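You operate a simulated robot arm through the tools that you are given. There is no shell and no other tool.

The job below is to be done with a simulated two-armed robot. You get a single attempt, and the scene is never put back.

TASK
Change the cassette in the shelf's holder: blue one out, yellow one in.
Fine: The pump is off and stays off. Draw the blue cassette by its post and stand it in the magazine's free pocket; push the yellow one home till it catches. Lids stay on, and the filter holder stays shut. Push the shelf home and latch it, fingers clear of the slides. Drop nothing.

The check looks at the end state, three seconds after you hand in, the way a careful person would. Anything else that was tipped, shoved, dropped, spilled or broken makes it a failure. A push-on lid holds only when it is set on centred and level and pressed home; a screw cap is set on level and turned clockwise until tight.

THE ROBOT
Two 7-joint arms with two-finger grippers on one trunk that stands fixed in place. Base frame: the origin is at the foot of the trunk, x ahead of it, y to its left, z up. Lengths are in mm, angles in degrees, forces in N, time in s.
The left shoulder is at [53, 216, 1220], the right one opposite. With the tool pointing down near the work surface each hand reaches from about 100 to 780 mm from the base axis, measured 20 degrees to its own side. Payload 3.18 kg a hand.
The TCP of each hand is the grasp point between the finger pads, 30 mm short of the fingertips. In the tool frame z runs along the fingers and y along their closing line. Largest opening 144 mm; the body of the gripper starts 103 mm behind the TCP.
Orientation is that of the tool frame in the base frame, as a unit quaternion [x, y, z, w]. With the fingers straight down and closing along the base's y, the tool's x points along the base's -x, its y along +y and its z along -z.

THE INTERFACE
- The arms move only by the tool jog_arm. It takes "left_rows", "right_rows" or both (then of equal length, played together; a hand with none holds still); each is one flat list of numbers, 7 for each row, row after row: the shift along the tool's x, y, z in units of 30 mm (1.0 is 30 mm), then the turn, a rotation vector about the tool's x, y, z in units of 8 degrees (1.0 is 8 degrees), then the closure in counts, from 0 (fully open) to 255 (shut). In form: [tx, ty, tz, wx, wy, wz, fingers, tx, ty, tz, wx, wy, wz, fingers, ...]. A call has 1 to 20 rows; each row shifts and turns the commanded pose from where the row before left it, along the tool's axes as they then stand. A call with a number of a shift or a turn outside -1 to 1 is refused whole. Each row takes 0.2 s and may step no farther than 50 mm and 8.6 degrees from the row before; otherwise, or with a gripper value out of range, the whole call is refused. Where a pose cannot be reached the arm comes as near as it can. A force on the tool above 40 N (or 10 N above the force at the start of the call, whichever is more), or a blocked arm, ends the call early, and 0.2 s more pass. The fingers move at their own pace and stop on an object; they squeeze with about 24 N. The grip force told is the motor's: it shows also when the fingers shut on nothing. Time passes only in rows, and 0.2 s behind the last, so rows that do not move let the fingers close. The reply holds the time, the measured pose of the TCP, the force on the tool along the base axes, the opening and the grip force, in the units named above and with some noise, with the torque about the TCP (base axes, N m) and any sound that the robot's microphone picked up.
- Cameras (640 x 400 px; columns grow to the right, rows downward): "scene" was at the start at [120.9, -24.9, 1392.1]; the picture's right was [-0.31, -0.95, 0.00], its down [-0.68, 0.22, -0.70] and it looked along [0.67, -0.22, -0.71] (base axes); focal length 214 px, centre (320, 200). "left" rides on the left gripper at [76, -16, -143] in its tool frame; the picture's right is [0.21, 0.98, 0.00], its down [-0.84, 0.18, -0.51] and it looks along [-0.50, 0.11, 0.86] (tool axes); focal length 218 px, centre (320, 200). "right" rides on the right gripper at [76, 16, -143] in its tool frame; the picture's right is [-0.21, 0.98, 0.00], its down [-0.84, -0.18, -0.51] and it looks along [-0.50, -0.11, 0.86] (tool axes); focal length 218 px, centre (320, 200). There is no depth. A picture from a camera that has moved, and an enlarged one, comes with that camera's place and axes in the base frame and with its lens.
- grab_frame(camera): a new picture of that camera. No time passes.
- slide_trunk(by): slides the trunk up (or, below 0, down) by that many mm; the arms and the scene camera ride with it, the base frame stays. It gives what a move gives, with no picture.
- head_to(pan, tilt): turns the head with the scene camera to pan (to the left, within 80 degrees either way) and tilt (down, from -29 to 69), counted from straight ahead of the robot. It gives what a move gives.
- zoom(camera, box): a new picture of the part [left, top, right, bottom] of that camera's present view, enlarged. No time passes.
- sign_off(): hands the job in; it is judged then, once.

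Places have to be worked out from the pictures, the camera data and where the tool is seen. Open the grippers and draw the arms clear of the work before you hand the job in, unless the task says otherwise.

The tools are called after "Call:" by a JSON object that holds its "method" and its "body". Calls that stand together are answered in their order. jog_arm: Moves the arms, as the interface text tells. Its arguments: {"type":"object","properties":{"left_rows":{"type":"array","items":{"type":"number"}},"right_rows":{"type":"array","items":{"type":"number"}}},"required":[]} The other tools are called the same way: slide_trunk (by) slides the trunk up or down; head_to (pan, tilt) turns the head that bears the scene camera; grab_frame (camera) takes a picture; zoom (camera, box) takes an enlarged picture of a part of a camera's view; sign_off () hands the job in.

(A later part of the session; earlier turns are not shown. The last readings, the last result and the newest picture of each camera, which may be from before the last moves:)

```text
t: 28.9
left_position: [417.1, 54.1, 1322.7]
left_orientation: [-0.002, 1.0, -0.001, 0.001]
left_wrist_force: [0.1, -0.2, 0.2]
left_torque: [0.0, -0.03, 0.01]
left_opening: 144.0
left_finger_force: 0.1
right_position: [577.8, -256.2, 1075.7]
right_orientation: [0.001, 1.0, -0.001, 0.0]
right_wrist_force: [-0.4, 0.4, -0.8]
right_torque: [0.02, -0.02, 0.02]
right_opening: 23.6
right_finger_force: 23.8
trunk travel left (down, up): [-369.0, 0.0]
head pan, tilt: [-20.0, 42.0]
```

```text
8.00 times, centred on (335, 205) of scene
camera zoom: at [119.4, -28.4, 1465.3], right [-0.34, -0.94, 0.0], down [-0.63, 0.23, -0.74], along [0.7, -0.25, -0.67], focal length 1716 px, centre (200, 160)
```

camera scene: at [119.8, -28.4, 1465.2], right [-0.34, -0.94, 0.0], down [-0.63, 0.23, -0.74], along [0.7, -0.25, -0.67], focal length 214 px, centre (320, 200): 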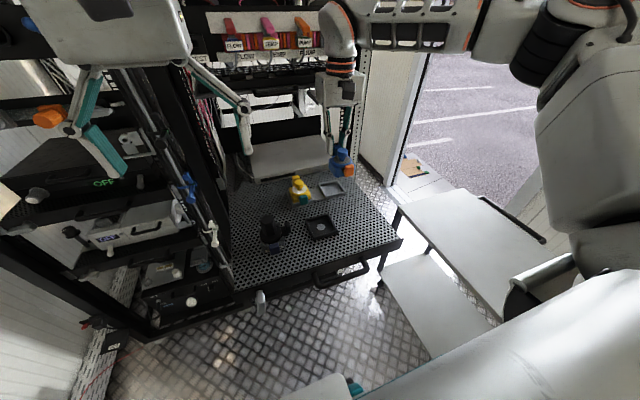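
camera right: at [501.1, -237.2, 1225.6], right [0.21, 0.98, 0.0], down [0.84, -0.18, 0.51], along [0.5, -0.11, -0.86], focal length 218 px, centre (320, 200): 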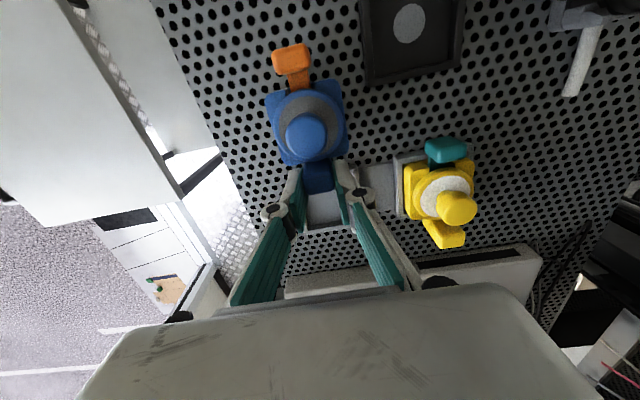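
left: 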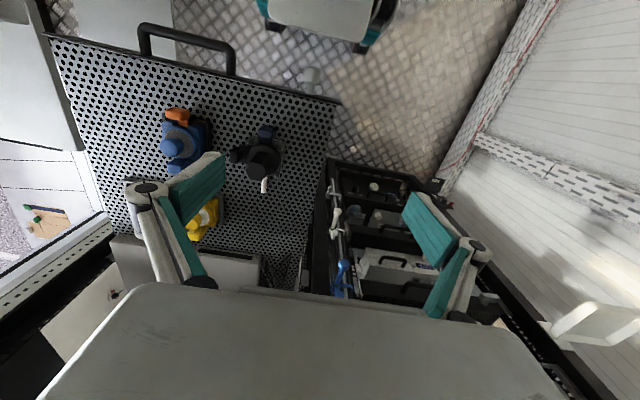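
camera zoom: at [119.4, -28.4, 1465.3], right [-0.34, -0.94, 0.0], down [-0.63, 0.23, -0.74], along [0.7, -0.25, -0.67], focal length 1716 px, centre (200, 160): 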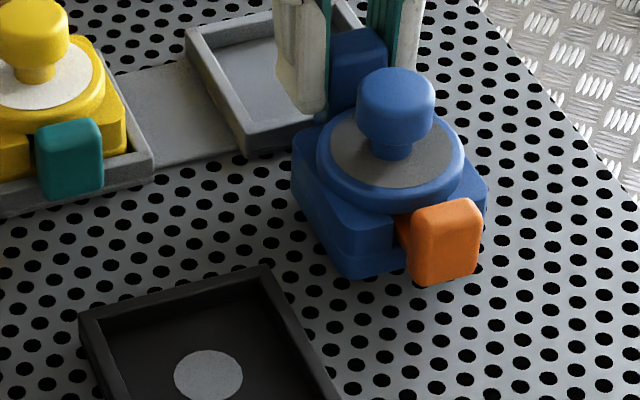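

No contact yet at TCP z=1075.7 (pocket floor is a bit above plate level). Continue down in ~1 mm steps.

Call:
{"method": "jog_arm", "body": {"right_rows": [0, 0, 0.04, 0, 0, 0, 255, 0, 0, 0.04, 0, 0, 0, 255, 0, 0, 0.03, 0, 0, 0, 255]}}

```text
t: 29.7
left_position: [415.3, 53.1, 1322.5]
left_orientation: [-0.001, 1.0, -0.001, 0.0]
left_wrist_force: [-0.4, -0.3, -0.5]
left_torque: [0.02, -0.01, -0.01]
left_opening: 144.2
left_finger_force: 0.0
right_position: [579.7, -253.9, 1073.4]
right_orientation: [0.001, 1.0, -0.001, 0.0]
right_wrist_force: [-0.2, -0.1, -1.4]
right_torque: [-0.01, -0.03, 0.01]
right_opening: 23.2
right_finger_force: 23.9
trunk travel left (down, up): [-369.0, 0.0]
head pan, tilt: [-20.0, 42.0]
```

Still no contact at 1073; I continue in ~1 mm steps.

Call:
{"method": "jog_arm", "body": {"right_rows": [0, 0, 0.035, 0, 0, 0, 255, 0, 0, 0.035, 0, 0, 0, 255, 0, 0, 0.03, 0, 0, 0, 255]}}

Call:
{"method": "zoom", "body": {"camera": "scene", "box": [300, 180, 370, 230]}}

```text
t: 30.5
left_position: [415.7, 51.7, 1322.7]
left_orientation: [-0.001, 1.0, 0.0, 0.0]
left_wrist_force: [0.8, -0.7, -0.3]
left_torque: [0.04, 0.01, -0.01]
left_opening: 144.3
left_finger_force: 0.0
right_position: [580.4, -254.7, 1070.5]
right_orientation: [0.001, 1.0, -0.001, 0.001]
right_wrist_force: [0.6, 0.2, -1.5]
right_torque: [0.0, -0.03, -0.01]
right_opening: 23.3
right_finger_force: 24.0
trunk travel left (down, up): [-369.0, 0.0]
head pan, tilt: [-20.0, 42.0]
```

```text
8.00 times, centred on (335, 205) of scene
camera zoom: at [119.4, -28.4, 1465.3], right [-0.34, -0.94, 0.0], down [-0.63, 0.23, -0.74], along [0.7, -0.25, -0.67], focal length 1716 px, centre (200, 160)
```

zoom: 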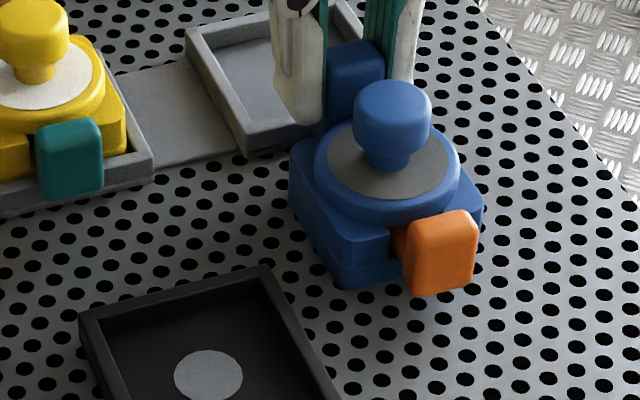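

Looks nearly on the plate; another ~2.5 mm in fine steps.

Call:
{"method": "jog_arm", "body": {"right_rows": [0, 0, 0.03, 0, 0, 0, 255, 0, 0, 0.03, 0, 0, 0, 255, 0, 0, 0.02, 0, 0, 0, 255]}}

```text
t: 31.3
left_position: [415.5, 52.8, 1322.7]
left_orientation: [-0.001, 1.0, -0.001, 0.0]
left_wrist_force: [-0.4, -0.3, -0.7]
left_torque: [0.04, 0.01, -0.04]
left_opening: 143.8
left_finger_force: 0.0
right_position: [580.3, -253.0, 1069.5]
right_orientation: [0.001, 1.0, 0.001, 0.002]
right_wrist_force: [1.6, -1.9, 17.9]
right_torque: [-0.05, 0.46, 0.04]
right_opening: 23.0
right_finger_force: 23.7
trunk travel left (down, up): [-369.0, 0.0]
head pan, tilt: [-20.0, 42.0]
```

Contact at 18 N. I relieve the pressure by ~1 mm, then open the fingers slowly.

Call:
{"method": "jog_arm", "body": {"right_rows": [0, 0, -0.04, 0, 0, 0, 255, 0, 0, 0, 0, 0, 0, 255]}}

```text
t: 31.9
left_position: [416.0, 52.5, 1322.7]
left_orientation: [-0.002, 1.0, -0.002, 0.0]
left_wrist_force: [0.1, 0.4, 0.6]
left_torque: [-0.01, 0.01, 0.04]
left_opening: 143.9
left_finger_force: 0.1
right_position: [580.0, -253.7, 1070.5]
right_orientation: [0.002, 1.0, 0.0, 0.001]
right_wrist_force: [3.8, 1.1, 16.6]
right_torque: [0.06, -0.05, -0.04]
right_opening: 23.4
right_finger_force: 24.5
trunk travel left (down, up): [-369.0, 0.0]
head pan, tilt: [-20.0, 42.0]
```

Still 16.6 N, so raise slightly more.

Call:
{"method": "jog_arm", "body": {"right_rows": [0, 0, -0.03, 0, 0, 0, 255, 0, 0, 0, 0, 0, 0, 255]}}

Call:
{"method": "zoom", "body": {"camera": "scene", "box": [300, 180, 370, 230]}}

Call:
{"method": "zoom", "body": {"camera": "right", "box": [240, 30, 380, 210]}}

```text
t: 32.5
left_position: [416.3, 53.3, 1321.2]
left_orientation: [-0.001, 1.0, -0.001, 0.001]
left_wrist_force: [-0.3, -0.3, 0.6]
left_torque: [0.01, -0.01, -0.02]
left_opening: 143.7
left_finger_force: 0.1
right_position: [577.6, -253.2, 1070.9]
right_orientation: [0.001, 1.0, -0.001, 0.0]
right_wrist_force: [3.3, 0.7, 8.8]
right_torque: [0.03, -0.07, -0.03]
right_opening: 23.3
right_finger_force: 24.1
trunk travel left (down, up): [-369.0, 0.0]
head pan, tilt: [-20.0, 42.0]
```

```text
8.00 times, centred on (335, 205) of scene
camera zoom: at [119.1, -27.9, 1465.3], right [-0.34, -0.94, 0.0], down [-0.63, 0.23, -0.74], along [0.7, -0.25, -0.67], focal length 1716 px, centre (200, 160)
```

zoom: 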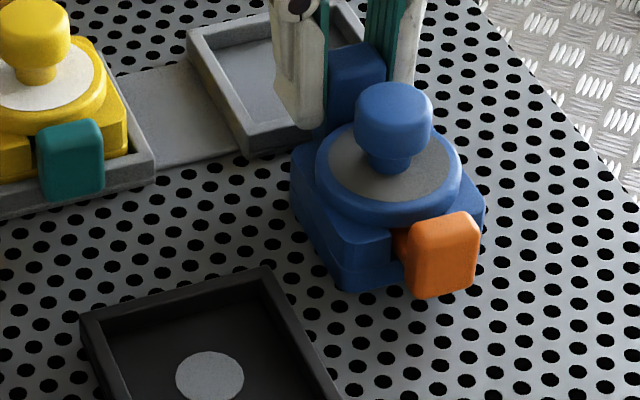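

```text
2.22 times, centred on (310, 120) of right
camera zoom: at [501.1, -236.9, 1212.5], right [0.21, 0.98, 0.0], down [0.84, -0.18, 0.51], along [0.5, -0.11, -0.86], focal length 485 px, centre (342, 378)
```

zoom: 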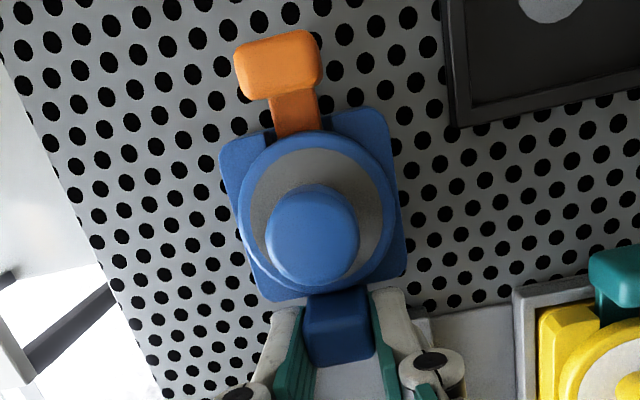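

Force is down to 8.8 N with the cassette flat on the plate. I relax a little more and open to release it.

Call:
{"method": "jog_arm", "body": {"right_rows": [0, 0, -0.02, 0, 0, 0, 255, 0, 0, 0, 0, 0, 0, 205, 0, 0, 0, 0, 0, 0, 190, 0, 0, 0, 0, 0, 0, 170, 0, 0, 0, 0, 0, 0, 150, 0, 0, 0, 0, 0, 0, 150]}}

Call:
{"method": "zoom", "body": {"camera": "scene", "box": [300, 180, 370, 230]}}

Call:
{"method": "zoom", "body": {"camera": "right", "box": [240, 30, 380, 210]}}

```text
t: 33.9
left_position: [415.8, 52.4, 1323.3]
left_orientation: [-0.001, 1.0, 0.0, 0.0]
left_wrist_force: [-0.1, -0.8, 0.9]
left_torque: [0.01, -0.02, 0.02]
left_opening: 144.1
left_finger_force: 0.0
right_position: [579.4, -254.5, 1070.0]
right_orientation: [0.0, 1.0, -0.001, -0.001]
right_wrist_force: [-0.2, -0.5, 0.5]
right_torque: [0.0, -0.01, -0.02]
right_opening: 59.2
right_finger_force: 0.0
trunk travel left (down, up): [-369.0, 0.0]
head pan, tilt: [-20.0, 42.0]
```

```text
8.00 times, centred on (335, 205) of scene
camera zoom: at [119.4, -28.4, 1465.3], right [-0.34, -0.94, 0.0], down [-0.63, 0.23, -0.74], along [0.7, -0.25, -0.67], focal length 1716 px, centre (200, 160)
```

zoom: 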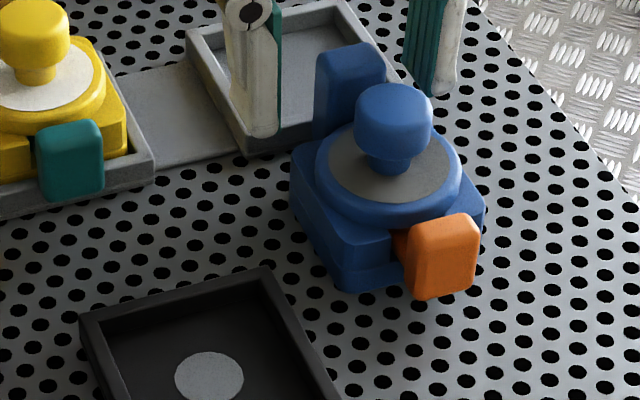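

```text
2.22 times, centred on (310, 120) of right
camera zoom: at [501.6, -237.2, 1213.3], right [0.21, 0.98, 0.0], down [0.84, -0.18, 0.51], along [0.5, -0.11, -0.86], focal length 485 px, centre (342, 378)
```

zoom: 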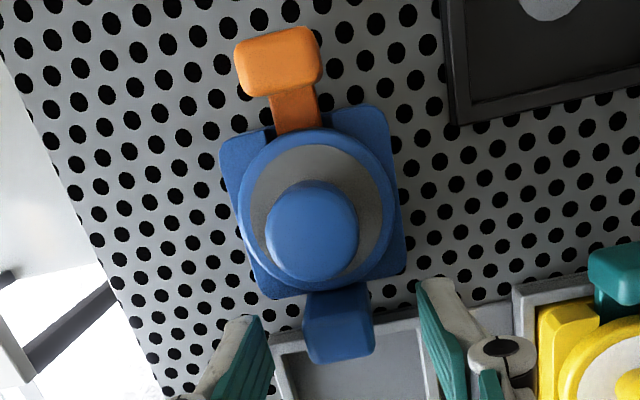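

The blue cassette stands flat on the plate with its lid on. Now I raise 8 mm, pitch the hand 8° (fingertips forward), and shift back so the pads straddle the post again.

Call:
{"method": "jog_arm", "body": {"right_rows": [0, 0, -0.27, 0, 0, 0, 150, 0, 0, 0, 0, -0.5, 0, 150, 0, 0, 0, 0, -0.5, 0, 150, 0.179, 0, 0.1, 0, 0, 0, 150, 0, 0, 0.094, 0, 0, 0, 150, 0, 0, 0, 0, 0, 0, 150]}}

Call:
{"method": "zoom", "body": {"camera": "scene", "box": [300, 180, 370, 230]}}

Call:
{"method": "zoom", "body": {"camera": "right", "box": [240, 30, 380, 210]}}

```text
t: 35.3
left_position: [415.9, 52.1, 1322.5]
left_orientation: [-0.001, 1.0, -0.001, 0.0]
left_wrist_force: [-0.5, -0.1, -0.7]
left_torque: [0.0, -0.04, 0.0]
left_opening: 144.2
left_finger_force: 0.1
right_position: [574.2, -255.1, 1072.0]
right_orientation: [0.001, 0.998, -0.001, 0.07]
right_wrist_force: [0.1, 0.6, -0.2]
right_torque: [0.02, 0.01, 0.02]
right_opening: 59.3
right_finger_force: 0.0
trunk travel left (down, up): [-369.0, 0.0]
head pan, tilt: [-20.0, 42.0]
```

```text
8.00 times, centred on (335, 205) of scene
camera zoom: at [119.4, -28.3, 1465.3], right [-0.34, -0.94, 0.0], down [-0.63, 0.23, -0.74], along [0.7, -0.25, -0.67], focal length 1716 px, centre (200, 160)
```

zoom: 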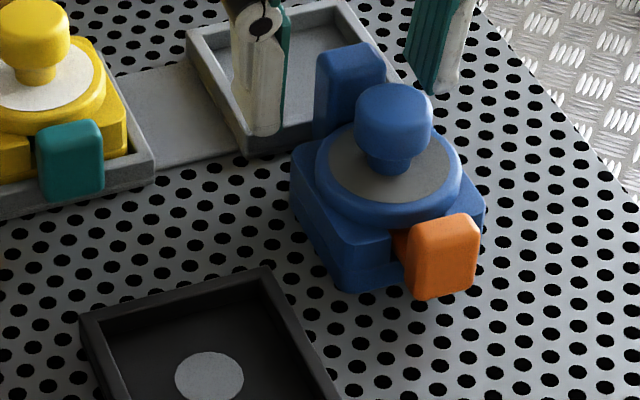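

```text
2.22 times, centred on (310, 120) of right
camera zoom: at [478.5, -237.6, 1203.2], right [0.21, 0.98, 0.03], down [0.76, -0.18, 0.62], along [0.61, -0.11, -0.78], focal length 485 px, centre (342, 378)
```

zoom: 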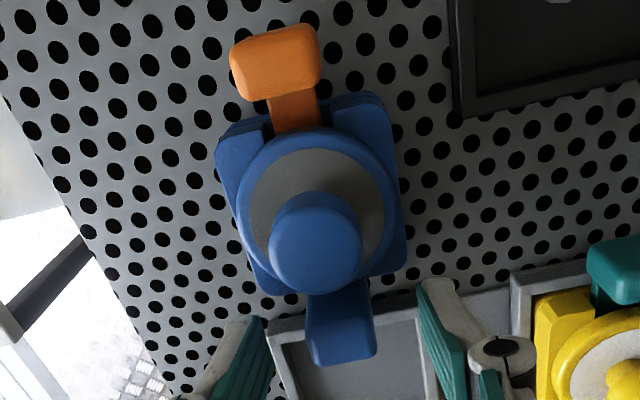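

Hand pitched 8°, straddling the post. Close on the post and lift ~25 mm straight up.

Call:
{"method": "jog_arm", "body": {"right_rows": [0, 0, 0, 0, 0, 0, 190, 0, 0, 0, 0, 0, 0, 208, 0, 0, 0, 0, 0, 0, 255, 0, 0, 0, 0, 0, 0, 255]}}

Call:
{"method": "zoom", "body": {"camera": "scene", "box": [300, 180, 370, 230]}}

```text
t: 36.3
left_position: [415.9, 52.8, 1321.6]
left_orientation: [0.0, 1.0, 0.0, 0.0]
left_wrist_force: [0.6, 0.0, -0.8]
left_torque: [0.0, 0.01, -0.01]
left_opening: 144.2
left_finger_force: 0.1
right_position: [575.6, -254.6, 1073.6]
right_orientation: [0.001, 0.998, -0.001, 0.07]
right_wrist_force: [0.0, -0.2, 0.6]
right_torque: [0.05, 0.01, -0.02]
right_opening: 23.4
right_finger_force: 23.9
trunk travel left (down, up): [-369.0, 0.0]
head pan, tilt: [-20.0, 42.0]
```

```text
8.00 times, centred on (335, 205) of scene
camera zoom: at [119.4, -28.3, 1465.3], right [-0.34, -0.94, 0.0], down [-0.63, 0.23, -0.74], along [0.7, -0.25, -0.67], focal length 1716 px, centre (200, 160)
```

zoom: 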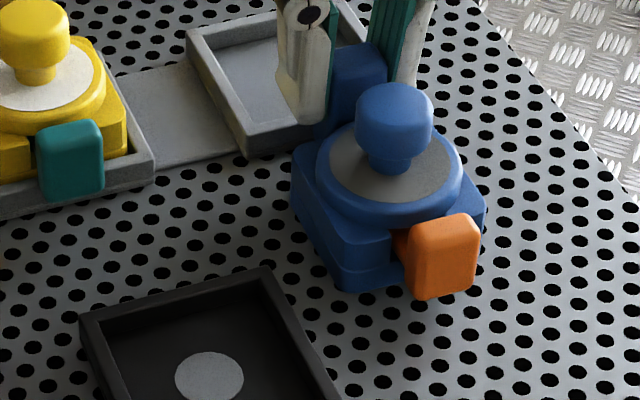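

Gripped firmly on the post. Before moving, I'll enlarge the scene view of holder, blue cassette and both pockets to refine the offset in one image.

Call:
{"method": "zoom", "body": {"camera": "scene", "box": [284, 170, 364, 220]}}

Call:
{"method": "zoom", "body": {"camera": "scene", "box": [310, 175, 350, 200]}}

Call:
{"method": "zoom", "body": {"camera": "scene", "box": [295, 205, 345, 245]}}

Call:
{"method": "zoom", "body": {"camera": "scene", "box": [280, 170, 320, 210]}}

```text
8.00 times, centred on (324, 195) of scene
camera zoom: at [119.4, -28.3, 1465.3], right [-0.34, -0.94, 0.0], down [-0.63, 0.23, -0.74], along [0.7, -0.25, -0.67], focal length 1716 px, centre (288, 240)
```

zoom: 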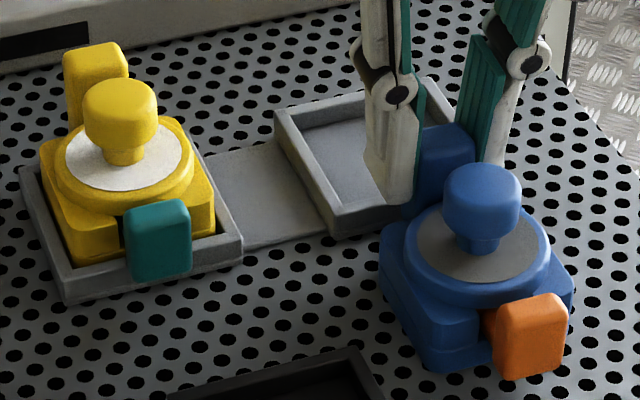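

```text
16.00 times, centred on (330, 188) of scene
camera zoom: at [119.4, -28.3, 1465.3], right [-0.34, -0.94, 0.0], down [-0.63, 0.23, -0.74], along [0.7, -0.25, -0.67], focal length 3432 px, centre (160, 400)
```

zoom: 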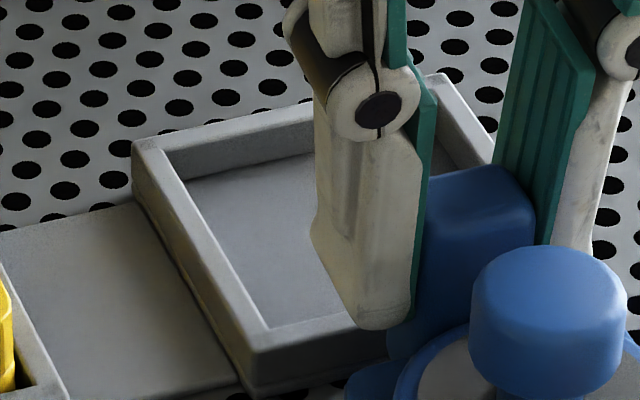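

```text
10.00 times, centred on (320, 225) of scene
camera zoom: at [119.4, -28.3, 1465.3], right [-0.34, -0.94, 0.0], down [-0.63, 0.23, -0.74], along [0.7, -0.25, -0.67], focal length 2145 px, centre (320, -50)
```

zoom: 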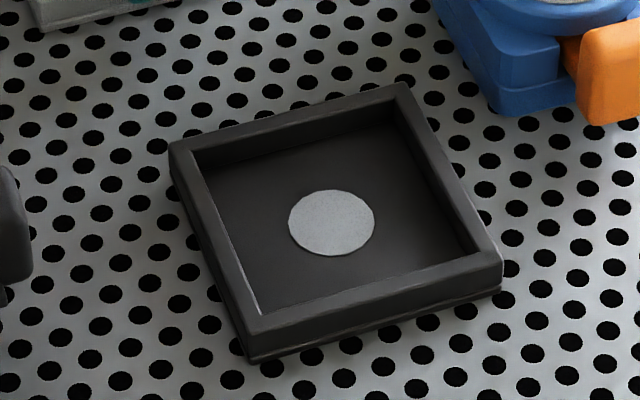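

```text
10.00 times, centred on (300, 190) of scene
camera zoom: at [119.4, -28.3, 1465.3], right [-0.34, -0.94, 0.0], down [-0.63, 0.23, -0.74], along [0.7, -0.25, -0.67], focal length 2145 px, centre (520, 300)
```

zoom: 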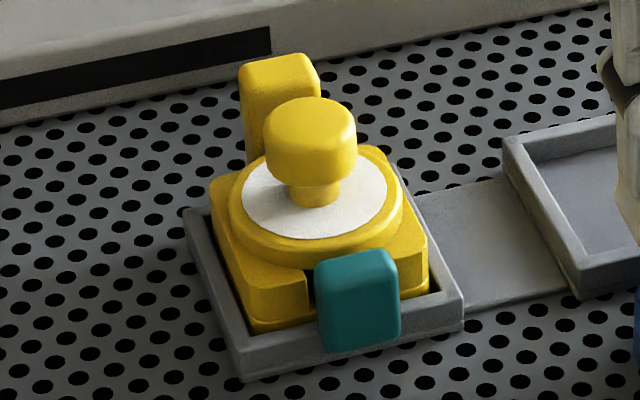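

The refined holder→free-pocket offset is (140, −90.5), leaving (+88.7, −1.1) from here. Lift 25 mm, then carry it over the pocket.

Call:
{"method": "jog_arm", "body": {"right_rows": [-0.058, 0, -0.4125, 0, 0, 0, 255, -0.058, 0, -0.4125, 0, 0, 0, 255, -0.5, -0.037, 0.07, 0, 0, 0, 255, -0.732, 0, 0.103, 0, 0, 0, 255, -0.732, 0, 0.103, 0, 0, 0, 255, -0.6, 0, 0.084, 0, 0, 0, 255, -0.364, 0, 0.052, 0, 0, 0, 255, 0, 0, 0, 0, 0, 0, 255]}}

Call:
{"method": "zoom", "body": {"camera": "scene", "box": [284, 160, 364, 210]}}

Call:
{"method": "grab_frame", "body": {"camera": "right"}}

```text
t: 38.1
left_position: [415.5, 52.3, 1322.7]
left_orientation: [-0.001, 1.0, -0.002, 0.001]
left_wrist_force: [0.6, -0.3, 0.1]
left_torque: [0.01, -0.01, -0.02]
left_opening: 144.1
left_finger_force: 0.1
right_position: [663.4, -257.0, 1098.9]
right_orientation: [0.001, 0.998, -0.001, 0.07]
right_wrist_force: [-0.7, 0.8, -0.9]
right_torque: [0.01, -0.07, -0.02]
right_opening: 23.6
right_finger_force: 24.2
trunk travel left (down, up): [-369.0, 0.0]
head pan, tilt: [-20.0, 42.0]
```

```text
8.00 times, centred on (324, 185) of scene
camera zoom: at [119.4, -28.4, 1465.3], right [-0.34, -0.94, 0.0], down [-0.63, 0.23, -0.74], along [0.7, -0.25, -0.67], focal length 1716 px, centre (288, 320)
```

zoom: 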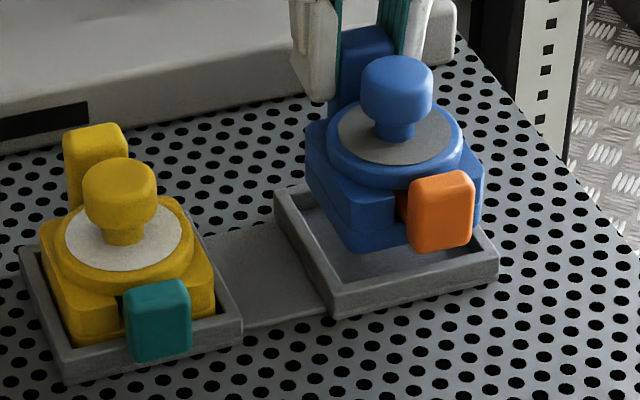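

```text
taken
camera right: at [566.8, -240.1, 1228.6], right [0.21, 0.98, 0.03], down [0.76, -0.18, 0.62], along [0.61, -0.11, -0.78], focal length 218 px, centre (320, 200)
```

right: 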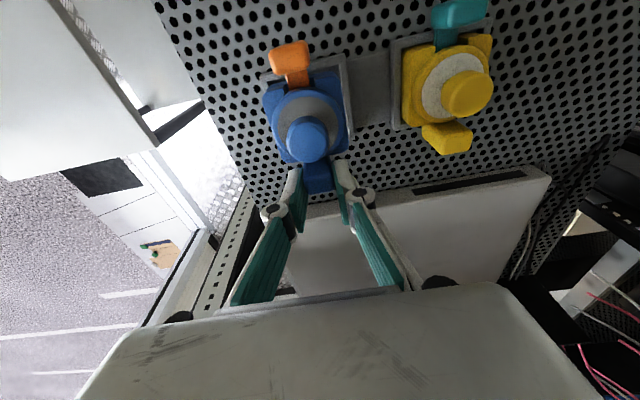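

Over the pocket; scene and odometry both say it's ~1.8 mm too far to −y. I correct that, lower 10 mm and look again.

Call:
{"method": "jog_arm", "body": {"right_rows": [0, 0.06, 0, 0, 0, 0, 255, 0.023, 0, 0.165, 0, 0, 0, 255, 0.023, 0, 0.165, 0, 0, 0, 255, 0, 0, 0, 0, 0, 0, 255]}}

Call:
{"method": "zoom", "body": {"camera": "scene", "box": [314, 165, 364, 200]}}

Call:
{"method": "zoom", "body": {"camera": "right", "box": [240, 30, 380, 210]}}

Call:
{"method": "zoom", "body": {"camera": "scene", "box": [284, 160, 364, 210]}}

```text
t: 39.1
left_position: [415.5, 53.1, 1323.1]
left_orientation: [0.0, 1.0, 0.0, 0.0]
left_wrist_force: [-0.5, -0.8, -0.2]
left_torque: [-0.01, -0.03, 0.01]
left_opening: 144.0
left_finger_force: 0.1
right_position: [662.5, -253.8, 1088.4]
right_orientation: [0.0, 0.998, 0.0, 0.07]
right_wrist_force: [-0.5, -0.4, -1.5]
right_torque: [0.02, -0.03, -0.03]
right_opening: 23.2
right_finger_force: 23.3
trunk travel left (down, up): [-369.0, 0.0]
head pan, tilt: [-20.0, 42.0]
```

```text
11.43 times, centred on (339, 182) of scene
camera zoom: at [119.4, -28.4, 1465.3], right [-0.34, -0.94, 0.0], down [-0.63, 0.23, -0.74], along [0.7, -0.25, -0.67], focal length 2451 px, centre (103, 400)
```

zoom: 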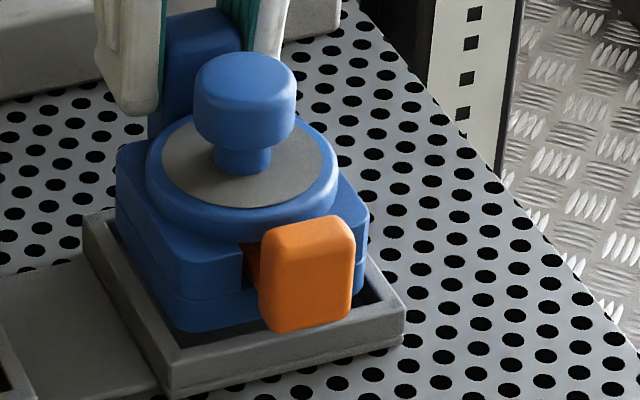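

```text
2.22 times, centred on (310, 120) of right
camera zoom: at [567.3, -236.7, 1219.4], right [0.21, 0.98, 0.03], down [0.76, -0.18, 0.62], along [0.61, -0.11, -0.78], focal length 485 px, centre (342, 378)
```

zoom: 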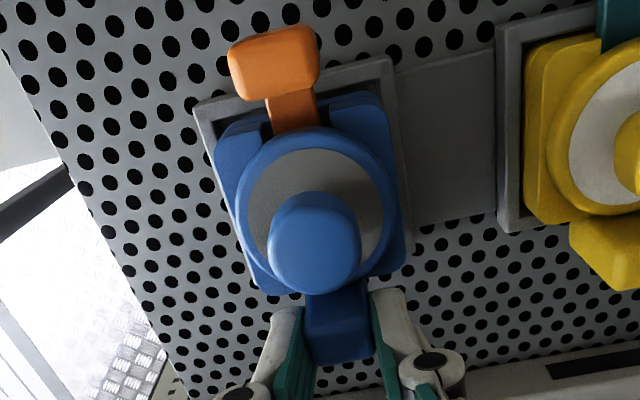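

```text
8.00 times, centred on (324, 185) of scene
camera zoom: at [119.4, -28.4, 1465.3], right [-0.34, -0.94, 0.0], down [-0.63, 0.23, -0.74], along [0.7, -0.25, -0.67], focal length 1716 px, centre (288, 320)
```

zoom: 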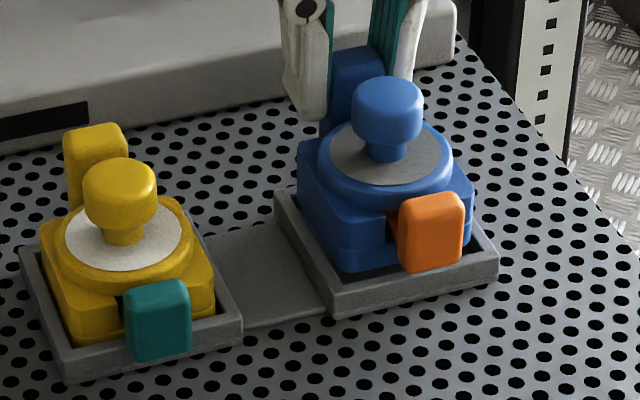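

It's close to aligned. I'll enlarge the base/rim gaps on both sides to fine-tune before insertion.

Call:
{"method": "zoom", "body": {"camera": "scene", "box": [320, 180, 348, 200]}}

Call:
{"method": "zoom", "body": {"camera": "right", "box": [275, 60, 335, 130]}}

Call:
{"method": "zoom", "body": {"camera": "right", "box": [280, 110, 350, 180]}}

Call:
{"method": "zoom", "body": {"camera": "scene", "box": [284, 188, 316, 210]}}

```text
16.00 times, centred on (334, 190) of scene
camera zoom: at [119.4, -28.4, 1465.3], right [-0.34, -0.94, 0.0], down [-0.63, 0.23, -0.74], along [0.7, -0.25, -0.67], focal length 3432 px, centre (96, 360)
```

zoom: 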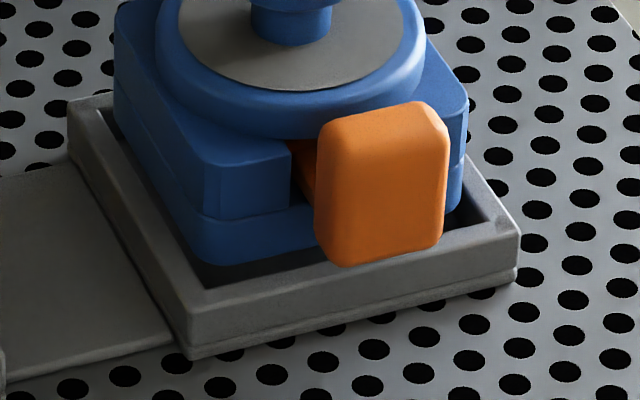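

```text
5.71 times, centred on (305, 95) of right
camera zoom: at [567.3, -236.7, 1219.4], right [0.21, 0.98, 0.03], down [0.76, -0.18, 0.62], along [0.61, -0.11, -0.78], focal length 1247 px, centre (406, 800)
```

zoom: 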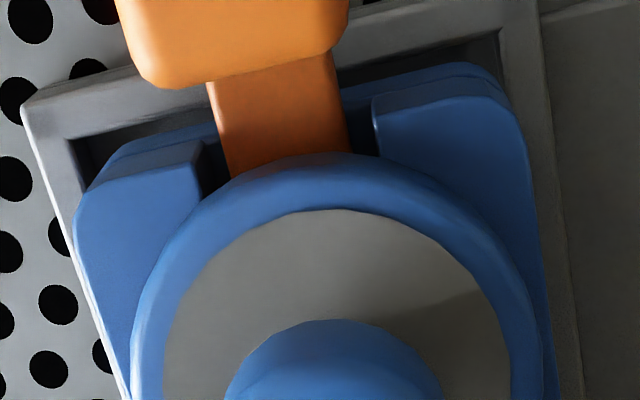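

```text
5.71 times, centred on (315, 145) of right
camera zoom: at [567.3, -236.7, 1219.4], right [0.21, 0.98, 0.03], down [0.76, -0.18, 0.62], along [0.61, -0.11, -0.78], focal length 1247 px, centre (349, 514)
```

zoom: 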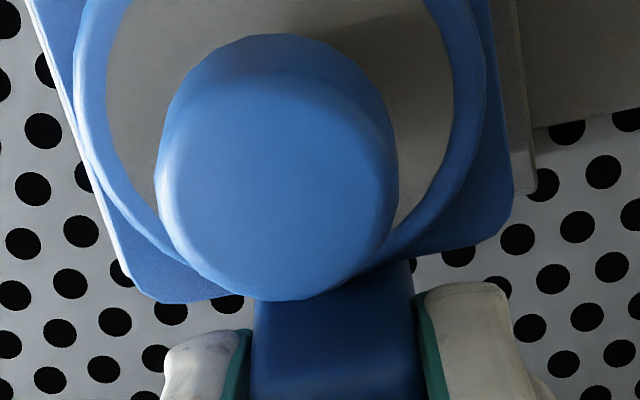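

```text
16.00 times, centred on (300, 199) of scene
camera zoom: at [119.4, -28.4, 1465.3], right [-0.34, -0.94, 0.0], down [-0.63, 0.23, -0.74], along [0.7, -0.25, -0.67], focal length 3432 px, centre (640, 216)
```

zoom: 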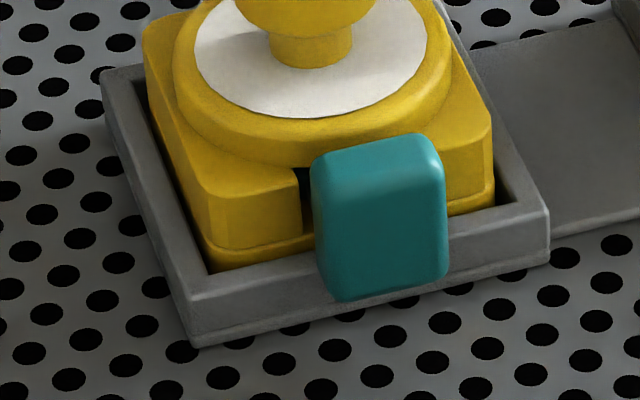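

Two independent estimates put the blue cassette within ~1 mm of the pocket centre, with 2–3 mm clearance per side. I apply a small trim (+0.7 x, −0.4 y) and lower 8 mm slowly.

Call:
{"method": "jog_arm", "body": {"right_rows": [-0.023, -0.013, 0.003, 0, 0, 0, 255, 0.012, 0, 0.088, 0, 0, 0, 255, 0.012, 0, 0.088, 0, 0, 0, 255, 0.012, 0, 0.088, 0, 0, 0, 255, 0, 0, 0, 0, 0, 0, 255]}}

Call:
{"method": "zoom", "body": {"camera": "scene", "box": [320, 180, 348, 200]}}

Call:
{"method": "zoom", "body": {"camera": "right", "box": [240, 30, 380, 210]}}

```text
t: 40.3
left_position: [415.9, 52.4, 1322.3]
left_orientation: [-0.001, 1.0, -0.001, -0.001]
left_wrist_force: [0.0, -0.3, 0.3]
left_torque: [0.02, 0.0, 0.01]
left_opening: 143.7
left_finger_force: 0.1
right_position: [663.4, -253.7, 1080.0]
right_orientation: [0.001, 0.998, -0.001, 0.07]
right_wrist_force: [-0.5, -0.4, -1.2]
right_torque: [0.04, -0.09, 0.01]
right_opening: 23.2
right_finger_force: 24.1
trunk travel left (down, up): [-369.0, 0.0]
head pan, tilt: [-20.0, 42.0]
```

```text
16.00 times, centred on (334, 190) of scene
camera zoom: at [119.4, -28.3, 1465.3], right [-0.34, -0.94, 0.0], down [-0.63, 0.23, -0.74], along [0.7, -0.25, -0.67], focal length 3432 px, centre (96, 360)
```

zoom: 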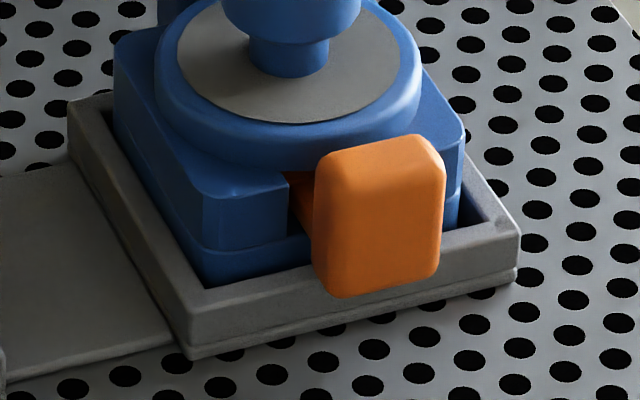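

```text
2.22 times, centred on (310, 120) of right
camera zoom: at [568.3, -236.9, 1210.7], right [0.21, 0.98, 0.03], down [0.76, -0.18, 0.62], along [0.61, -0.11, -0.78], focal length 485 px, centre (342, 378)
```

zoom: 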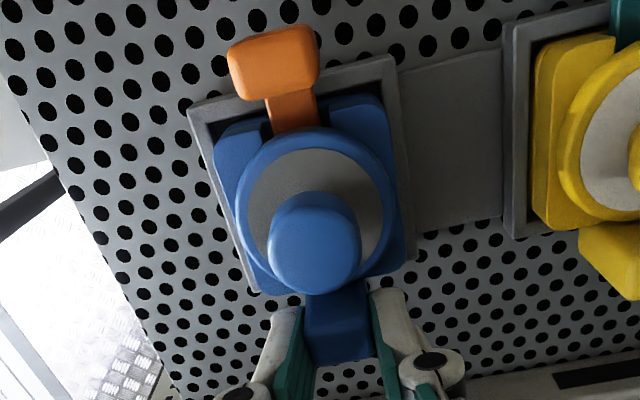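

It's inside the walls with no side force; the picture nearly matches the seated yellow one. I lower the last few millimetres in 1 mm steps.

Call:
{"method": "jog_arm", "body": {"right_rows": [0.005, 0, 0.035, 0, 0, 0, 255, 0.005, 0, 0.035, 0, 0, 0, 255]}}

Call:
{"method": "zoom", "body": {"camera": "scene", "box": [320, 180, 348, 200]}}

```text
t: 40.9
left_position: [415.4, 52.9, 1322.2]
left_orientation: [0.0, 1.0, -0.001, 0.0]
left_wrist_force: [-0.5, 0.3, -0.3]
left_torque: [0.0, 0.0, 0.02]
left_opening: 144.0
left_finger_force: 0.0
right_position: [664.7, -254.1, 1077.7]
right_orientation: [0.0, 0.998, -0.001, 0.069]
right_wrist_force: [1.1, -0.3, -0.7]
right_torque: [-0.03, -0.03, 0.03]
right_opening: 23.3
right_finger_force: 23.7
trunk travel left (down, up): [-369.0, 0.0]
head pan, tilt: [-20.0, 42.0]
```

```text
16.00 times, centred on (334, 190) of scene
camera zoom: at [119.5, -28.4, 1465.2], right [-0.34, -0.94, 0.0], down [-0.63, 0.23, -0.74], along [0.7, -0.25, -0.67], focal length 3432 px, centre (96, 360)
```

zoom: 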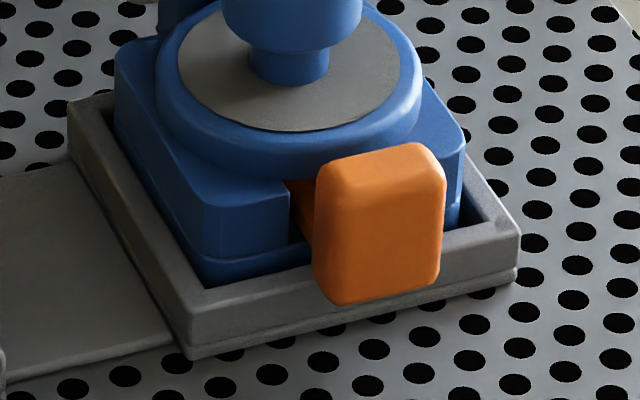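

Still no contact force; continue down in ~0.8 mm steps.

Call:
{"method": "jog_arm", "body": {"right_rows": [0.004, 0, 0.028, 0, 0, 0, 255, 0.004, 0, 0.028, 0, 0, 0, 255]}}

```text
t: 41.5
left_position: [416.4, 52.5, 1322.7]
left_orientation: [-0.001, 1.0, -0.001, 0.001]
left_wrist_force: [-0.4, 0.0, 0.0]
left_torque: [0.0, 0.02, -0.04]
left_opening: 144.0
left_finger_force: 0.0
right_position: [663.8, -254.9, 1076.7]
right_orientation: [0.002, 0.998, -0.001, 0.07]
right_wrist_force: [1.0, -2.4, 4.8]
right_torque: [-0.04, 0.4, 0.07]
right_opening: 23.1
right_finger_force: 23.6
trunk travel left (down, up): [-369.0, 0.0]
head pan, tilt: [-20.0, 42.0]
```

Contact at 4.8 N at exactly the predicted seat height. I'll check the picture before releasing.

Call:
{"method": "zoom", "body": {"camera": "scene", "box": [310, 165, 360, 205]}}

Call:
{"method": "zoom", "body": {"camera": "right", "box": [240, 30, 380, 210]}}

```text
10.00 times, centred on (335, 185) of scene
camera zoom: at [119.0, -28.4, 1465.4], right [-0.34, -0.94, 0.0], down [-0.63, 0.23, -0.74], along [0.7, -0.25, -0.67], focal length 2145 px, centre (170, 350)
```

zoom: 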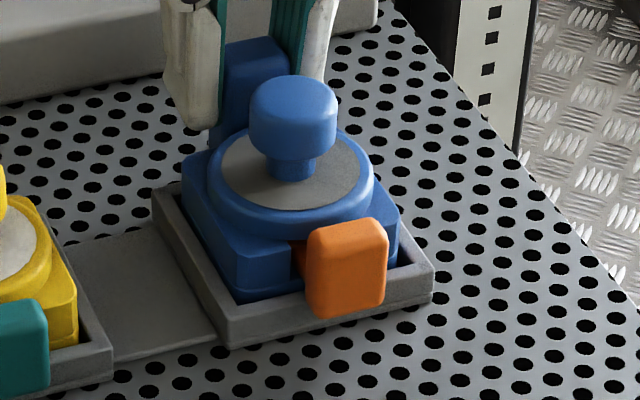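

```text
2.22 times, centred on (310, 120) of right
camera zoom: at [568.2, -237.3, 1207.2], right [0.21, 0.98, 0.03], down [0.76, -0.18, 0.62], along [0.61, -0.11, -0.78], focal length 485 px, centre (342, 378)
```

zoom: 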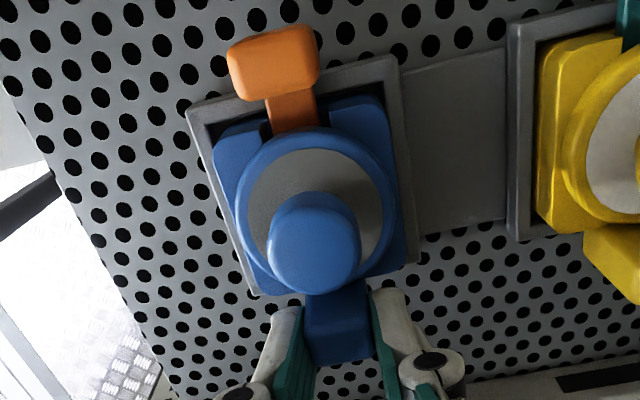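

Seated squarely inside the pocket. I release slowly.

Call:
{"method": "jog_arm", "body": {"right_rows": [0, 0, 0, 0, 0, 0, 210, 0, 0, 0, 0, 0, 0, 195, 0, 0, 0, 0, 0, 0, 170, 0, 0, 0, 0, 0, 0, 150, 0, 0, 0, 0, 0, 0, 150]}}

Call:
{"method": "zoom", "body": {"camera": "scene", "box": [284, 160, 364, 210]}}

Call:
{"method": "zoom", "body": {"camera": "right", "box": [240, 30, 380, 210]}}

```text
t: 42.7
left_position: [416.1, 53.4, 1322.5]
left_orientation: [0.0, 1.0, -0.001, 0.0]
left_wrist_force: [0.0, -0.8, 0.0]
left_torque: [0.03, 0.0, -0.01]
left_opening: 143.9
left_finger_force: 0.1
right_position: [664.0, -254.7, 1075.2]
right_orientation: [0.001, 0.998, -0.001, 0.07]
right_wrist_force: [0.0, -0.1, -0.3]
right_torque: [0.01, 0.01, 0.01]
right_opening: 59.5
right_finger_force: 0.0
trunk travel left (down, up): [-369.0, 0.0]
head pan, tilt: [-20.0, 42.0]
```

```text
8.00 times, centred on (324, 185) of scene
camera zoom: at [119.4, -28.3, 1465.3], right [-0.34, -0.94, 0.0], down [-0.63, 0.23, -0.74], along [0.7, -0.25, -0.67], focal length 1716 px, centre (288, 320)
```

zoom: 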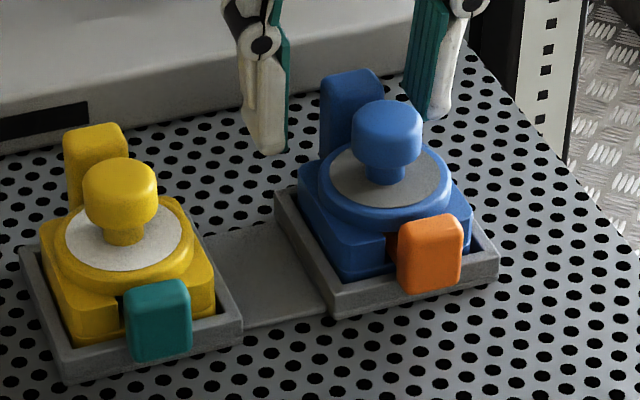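

```text
2.22 times, centred on (310, 120) of right
camera zoom: at [568.4, -237.0, 1206.5], right [0.21, 0.98, 0.03], down [0.76, -0.18, 0.62], along [0.61, -0.11, -0.78], focal length 485 px, centre (342, 378)
```

zoom: 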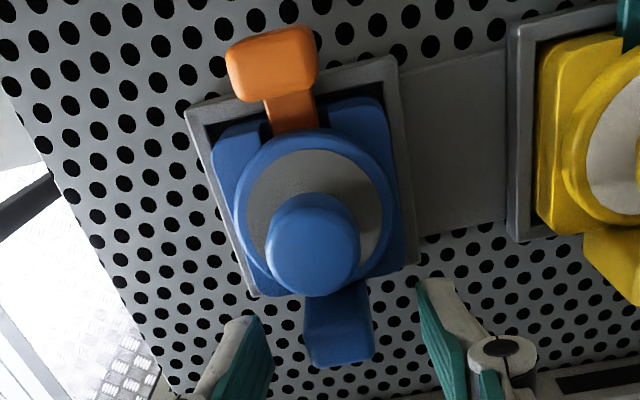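

The blue cassette stands in the free pocket with its lid on. I rise 42 mm (tips above all knobs) and shift +y by ~110 mm to above the yellow's post.

Call:
{"method": "jog_arm", "body": {"right_rows": [-0.097, 0, -0.69, 0, 0, 0, 150, -0.097, 0, -0.69, 0, 0, 0, 150, 0, 0.6, 0, 0, 0, 0, 150, 0, 0.8, 0, 0, 0, 0, 150, 0, 0.8, 0, 0, 0, 0, 150, 0, 0.8, 0, 0, 0, 0, 150, 0, 0.657, 0, 0, 0, 0, 150, 0, 0, 0, 0, 0, 0, 150]}}

Call:
{"method": "zoom", "body": {"camera": "scene", "box": [274, 155, 354, 205]}}

Call:
{"method": "zoom", "body": {"camera": "right", "box": [240, 60, 400, 220]}}

```text
t: 44.5
left_position: [416.7, 51.7, 1323.3]
left_orientation: [-0.001, 1.0, -0.001, 0.0]
left_wrist_force: [-0.6, -0.2, 0.4]
left_torque: [0.01, -0.05, -0.01]
left_opening: 144.2
left_finger_force: 0.1
right_position: [663.7, -143.5, 1116.4]
right_orientation: [0.001, 0.998, 0.0, 0.069]
right_wrist_force: [-0.8, 0.1, 0.2]
right_torque: [0.02, 0.01, 0.0]
right_opening: 59.4
right_finger_force: 0.2
trunk travel left (down, up): [-369.0, 0.0]
head pan, tilt: [-20.0, 42.0]
```

```text
8.00 times, centred on (314, 180) of scene
camera zoom: at [119.3, -28.8, 1465.3], right [-0.34, -0.94, 0.0], down [-0.63, 0.23, -0.74], along [0.7, -0.25, -0.67], focal length 1716 px, centre (368, 360)
```

zoom: 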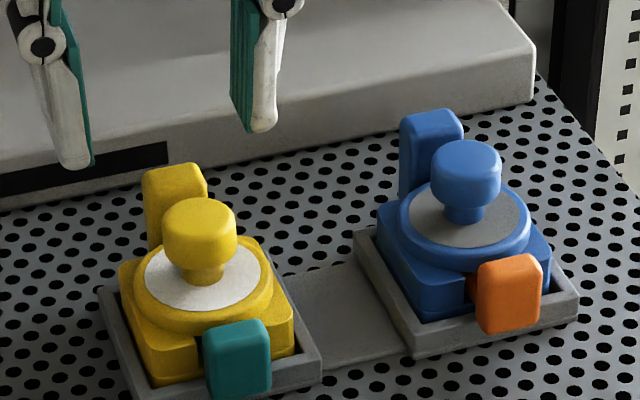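

```text
2.50 times, centred on (320, 140) of right
camera zoom: at [566.7, -126.8, 1247.5], right [0.21, 0.98, 0.03], down [0.76, -0.18, 0.62], along [0.61, -0.11, -0.78], focal length 546 px, centre (320, 350)
```

zoom: 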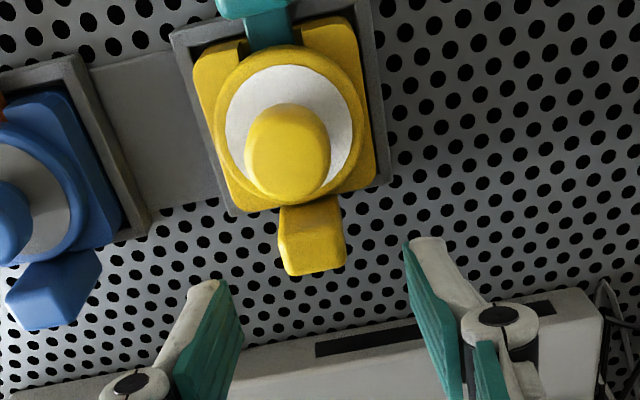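

Yellow's post is ~1.5 mm to −y of the hand's centre plane; I trim that and descend in two stages to straddle the post.

Call:
{"method": "jog_arm", "body": {"right_rows": [-0.03, -0.05, 0, 0, 0, 0, 150, 0.0925, 0, 0.66, 0, 0, 0, 150, 0, 0, 0, 0, 0, 0, 150]}}

Call:
{"method": "zoom", "body": {"camera": "right", "box": [240, 60, 400, 220]}}

Call:
{"method": "zoom", "body": {"camera": "scene", "box": [274, 155, 354, 205]}}

```text
t: 45.3
left_position: [414.4, 53.3, 1322.8]
left_orientation: [-0.001, 1.0, -0.002, 0.0]
left_wrist_force: [0.2, -0.3, 0.0]
left_torque: [0.02, -0.04, -0.08]
left_opening: 144.0
left_finger_force: 0.0
right_position: [664.6, -145.3, 1099.1]
right_orientation: [0.001, 0.998, -0.002, 0.069]
right_wrist_force: [0.5, -0.8, -1.1]
right_torque: [0.01, 0.01, -0.02]
right_opening: 59.1
right_finger_force: 0.0
trunk travel left (down, up): [-369.0, 0.0]
head pan, tilt: [-20.0, 42.0]
```

```text
2.50 times, centred on (320, 140) of right
camera zoom: at [568.0, -127.9, 1229.2], right [0.21, 0.98, 0.03], down [0.76, -0.18, 0.62], along [0.61, -0.11, -0.78], focal length 546 px, centre (320, 350)
```

zoom: 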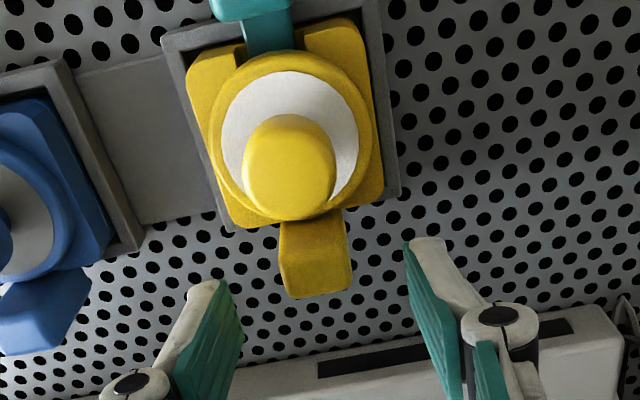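

```text
8.00 times, centred on (314, 180) of scene
camera zoom: at [118.9, -28.2, 1465.3], right [-0.34, -0.94, 0.0], down [-0.63, 0.23, -0.74], along [0.7, -0.25, -0.67], focal length 1716 px, centre (368, 360)
```

zoom: 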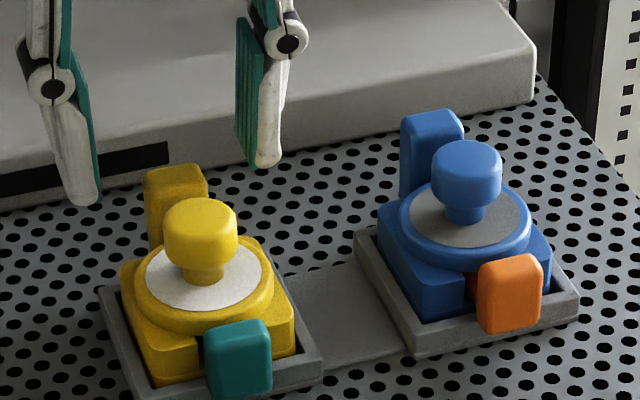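

Nearly centred (≈0.7 mm). Final trim and descend to the grasp height, then view.

Call:
{"method": "jog_arm", "body": {"right_rows": [0.015, -0.02, 0, 0, 0, 0, 150, 0.05, 0, 0.355, 0, 0, 0, 150, 0.05, 0, 0.345, 0, 0, 0, 150, 0, 0, 0, 0, 0, 0, 150]}}

Call:
{"method": "zoom", "body": {"camera": "right", "box": [240, 60, 400, 220]}}

Call:
{"method": "zoom", "body": {"camera": "scene", "box": [274, 165, 344, 210]}}

```text
t: 46.3
left_position: [415.6, 53.6, 1321.7]
left_orientation: [-0.001, 1.0, -0.001, 0.0]
left_wrist_force: [0.0, 0.3, -0.1]
left_torque: [0.0, 0.02, 0.02]
left_opening: 144.1
left_finger_force: 0.1
right_position: [665.0, -144.3, 1076.2]
right_orientation: [0.001, 0.998, -0.001, 0.07]
right_wrist_force: [-0.3, 0.1, 0.0]
right_torque: [-0.01, 0.0, 0.03]
right_opening: 59.4
right_finger_force: 0.0
trunk travel left (down, up): [-369.0, 0.0]
head pan, tilt: [-20.0, 42.0]
```

```text
2.50 times, centred on (320, 140) of right
camera zoom: at [568.1, -127.9, 1206.5], right [0.21, 0.98, 0.03], down [0.76, -0.18, 0.62], along [0.61, -0.11, -0.78], focal length 546 px, centre (320, 350)
```

zoom: 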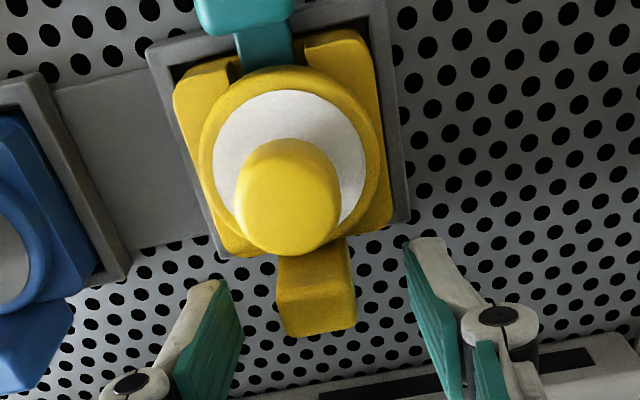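

```text
8.89 times, centred on (309, 188) of scene
camera zoom: at [119.3, -28.3, 1465.3], right [-0.34, -0.94, 0.0], down [-0.63, 0.23, -0.74], along [0.7, -0.25, -0.67], focal length 1906 px, centre (418, 311)
```

zoom: 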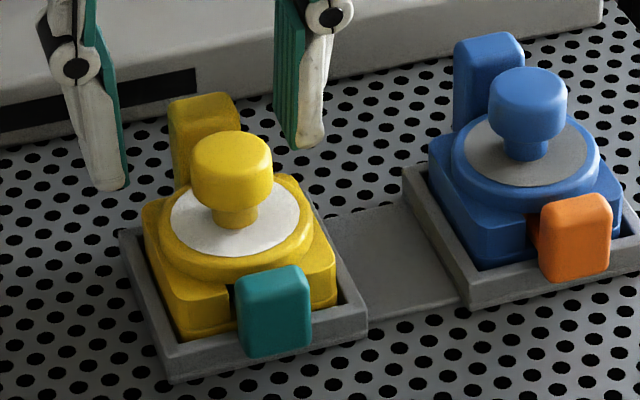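

The yellow post sits in the same place between the fingers as the blue one did. Close on it.

Call:
{"method": "jog_arm", "body": {"right_rows": [0, 0, 0, 0, 0, 0, 190, 0, 0, 0, 0, 0, 0, 208, 0, 0, 0, 0, 0, 0, 255, 0, 0, 0, 0, 0, 0, 255]}}

Call:
{"method": "zoom", "body": {"camera": "scene", "box": [274, 165, 344, 210]}}

```text
t: 47.3
left_position: [416.4, 52.4, 1322.2]
left_orientation: [-0.001, 1.0, -0.001, 0.0]
left_wrist_force: [0.3, 0.1, 1.2]
left_torque: [0.01, -0.02, 0.01]
left_opening: 144.2
left_finger_force: 0.1
right_position: [665.0, -144.1, 1076.1]
right_orientation: [0.001, 0.998, -0.001, 0.07]
right_wrist_force: [0.4, 0.0, -0.9]
right_torque: [0.01, -0.01, 0.01]
right_opening: 23.6
right_finger_force: 23.7
trunk travel left (down, up): [-369.0, 0.0]
head pan, tilt: [-20.0, 42.0]
```

```text
8.89 times, centred on (309, 188) of scene
camera zoom: at [119.4, -28.3, 1465.3], right [-0.34, -0.94, 0.0], down [-0.63, 0.23, -0.74], along [0.7, -0.25, -0.67], focal length 1906 px, centre (418, 311)
```

zoom: 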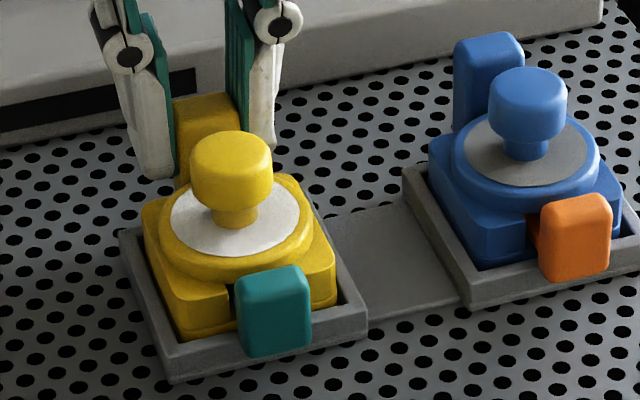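

Gripped (23.6 mm, 24 N). Lift slowly 10 mm first and check that body and lid come together.

Call:
{"method": "jog_arm", "body": {"right_rows": [-0.0155, 0, -0.11, 0, 0, 0, 255, -0.0155, 0, -0.11, 0, 0, 0, 255, -0.0155, 0, -0.11, 0, 0, 0, 255, 0, 0, 0, 0, 0, 0, 255]}}

Call:
{"method": "zoom", "body": {"camera": "scene", "box": [274, 165, 344, 210]}}

```text
t: 48.3
left_position: [416.8, 53.6, 1321.9]
left_orientation: [-0.002, 1.0, 0.0, 0.001]
left_wrist_force: [-0.5, -1.0, 0.1]
left_torque: [-0.02, 0.0, 0.0]
left_opening: 143.9
left_finger_force: 0.0
right_position: [665.2, -146.9, 1086.1]
right_orientation: [0.0, 0.998, -0.001, 0.069]
right_wrist_force: [-0.3, 0.4, -0.2]
right_torque: [0.02, -0.04, -0.02]
right_opening: 23.5
right_finger_force: 24.0
trunk travel left (down, up): [-369.0, 0.0]
head pan, tilt: [-20.0, 42.0]
```

```text
8.89 times, centred on (309, 188) of scene
camera zoom: at [119.6, -28.3, 1465.2], right [-0.34, -0.94, 0.0], down [-0.63, 0.23, -0.74], along [0.7, -0.25, -0.67], focal length 1906 px, centre (418, 311)
```

zoom: 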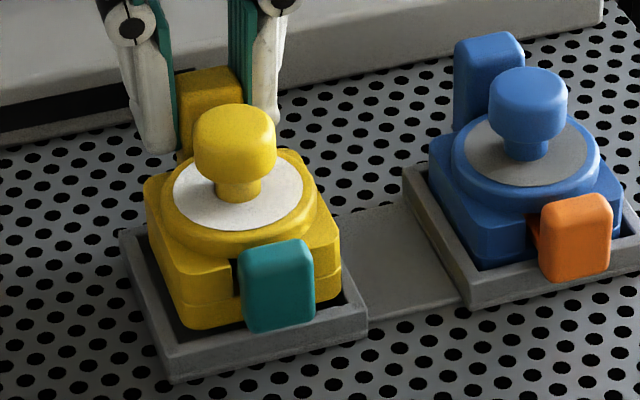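

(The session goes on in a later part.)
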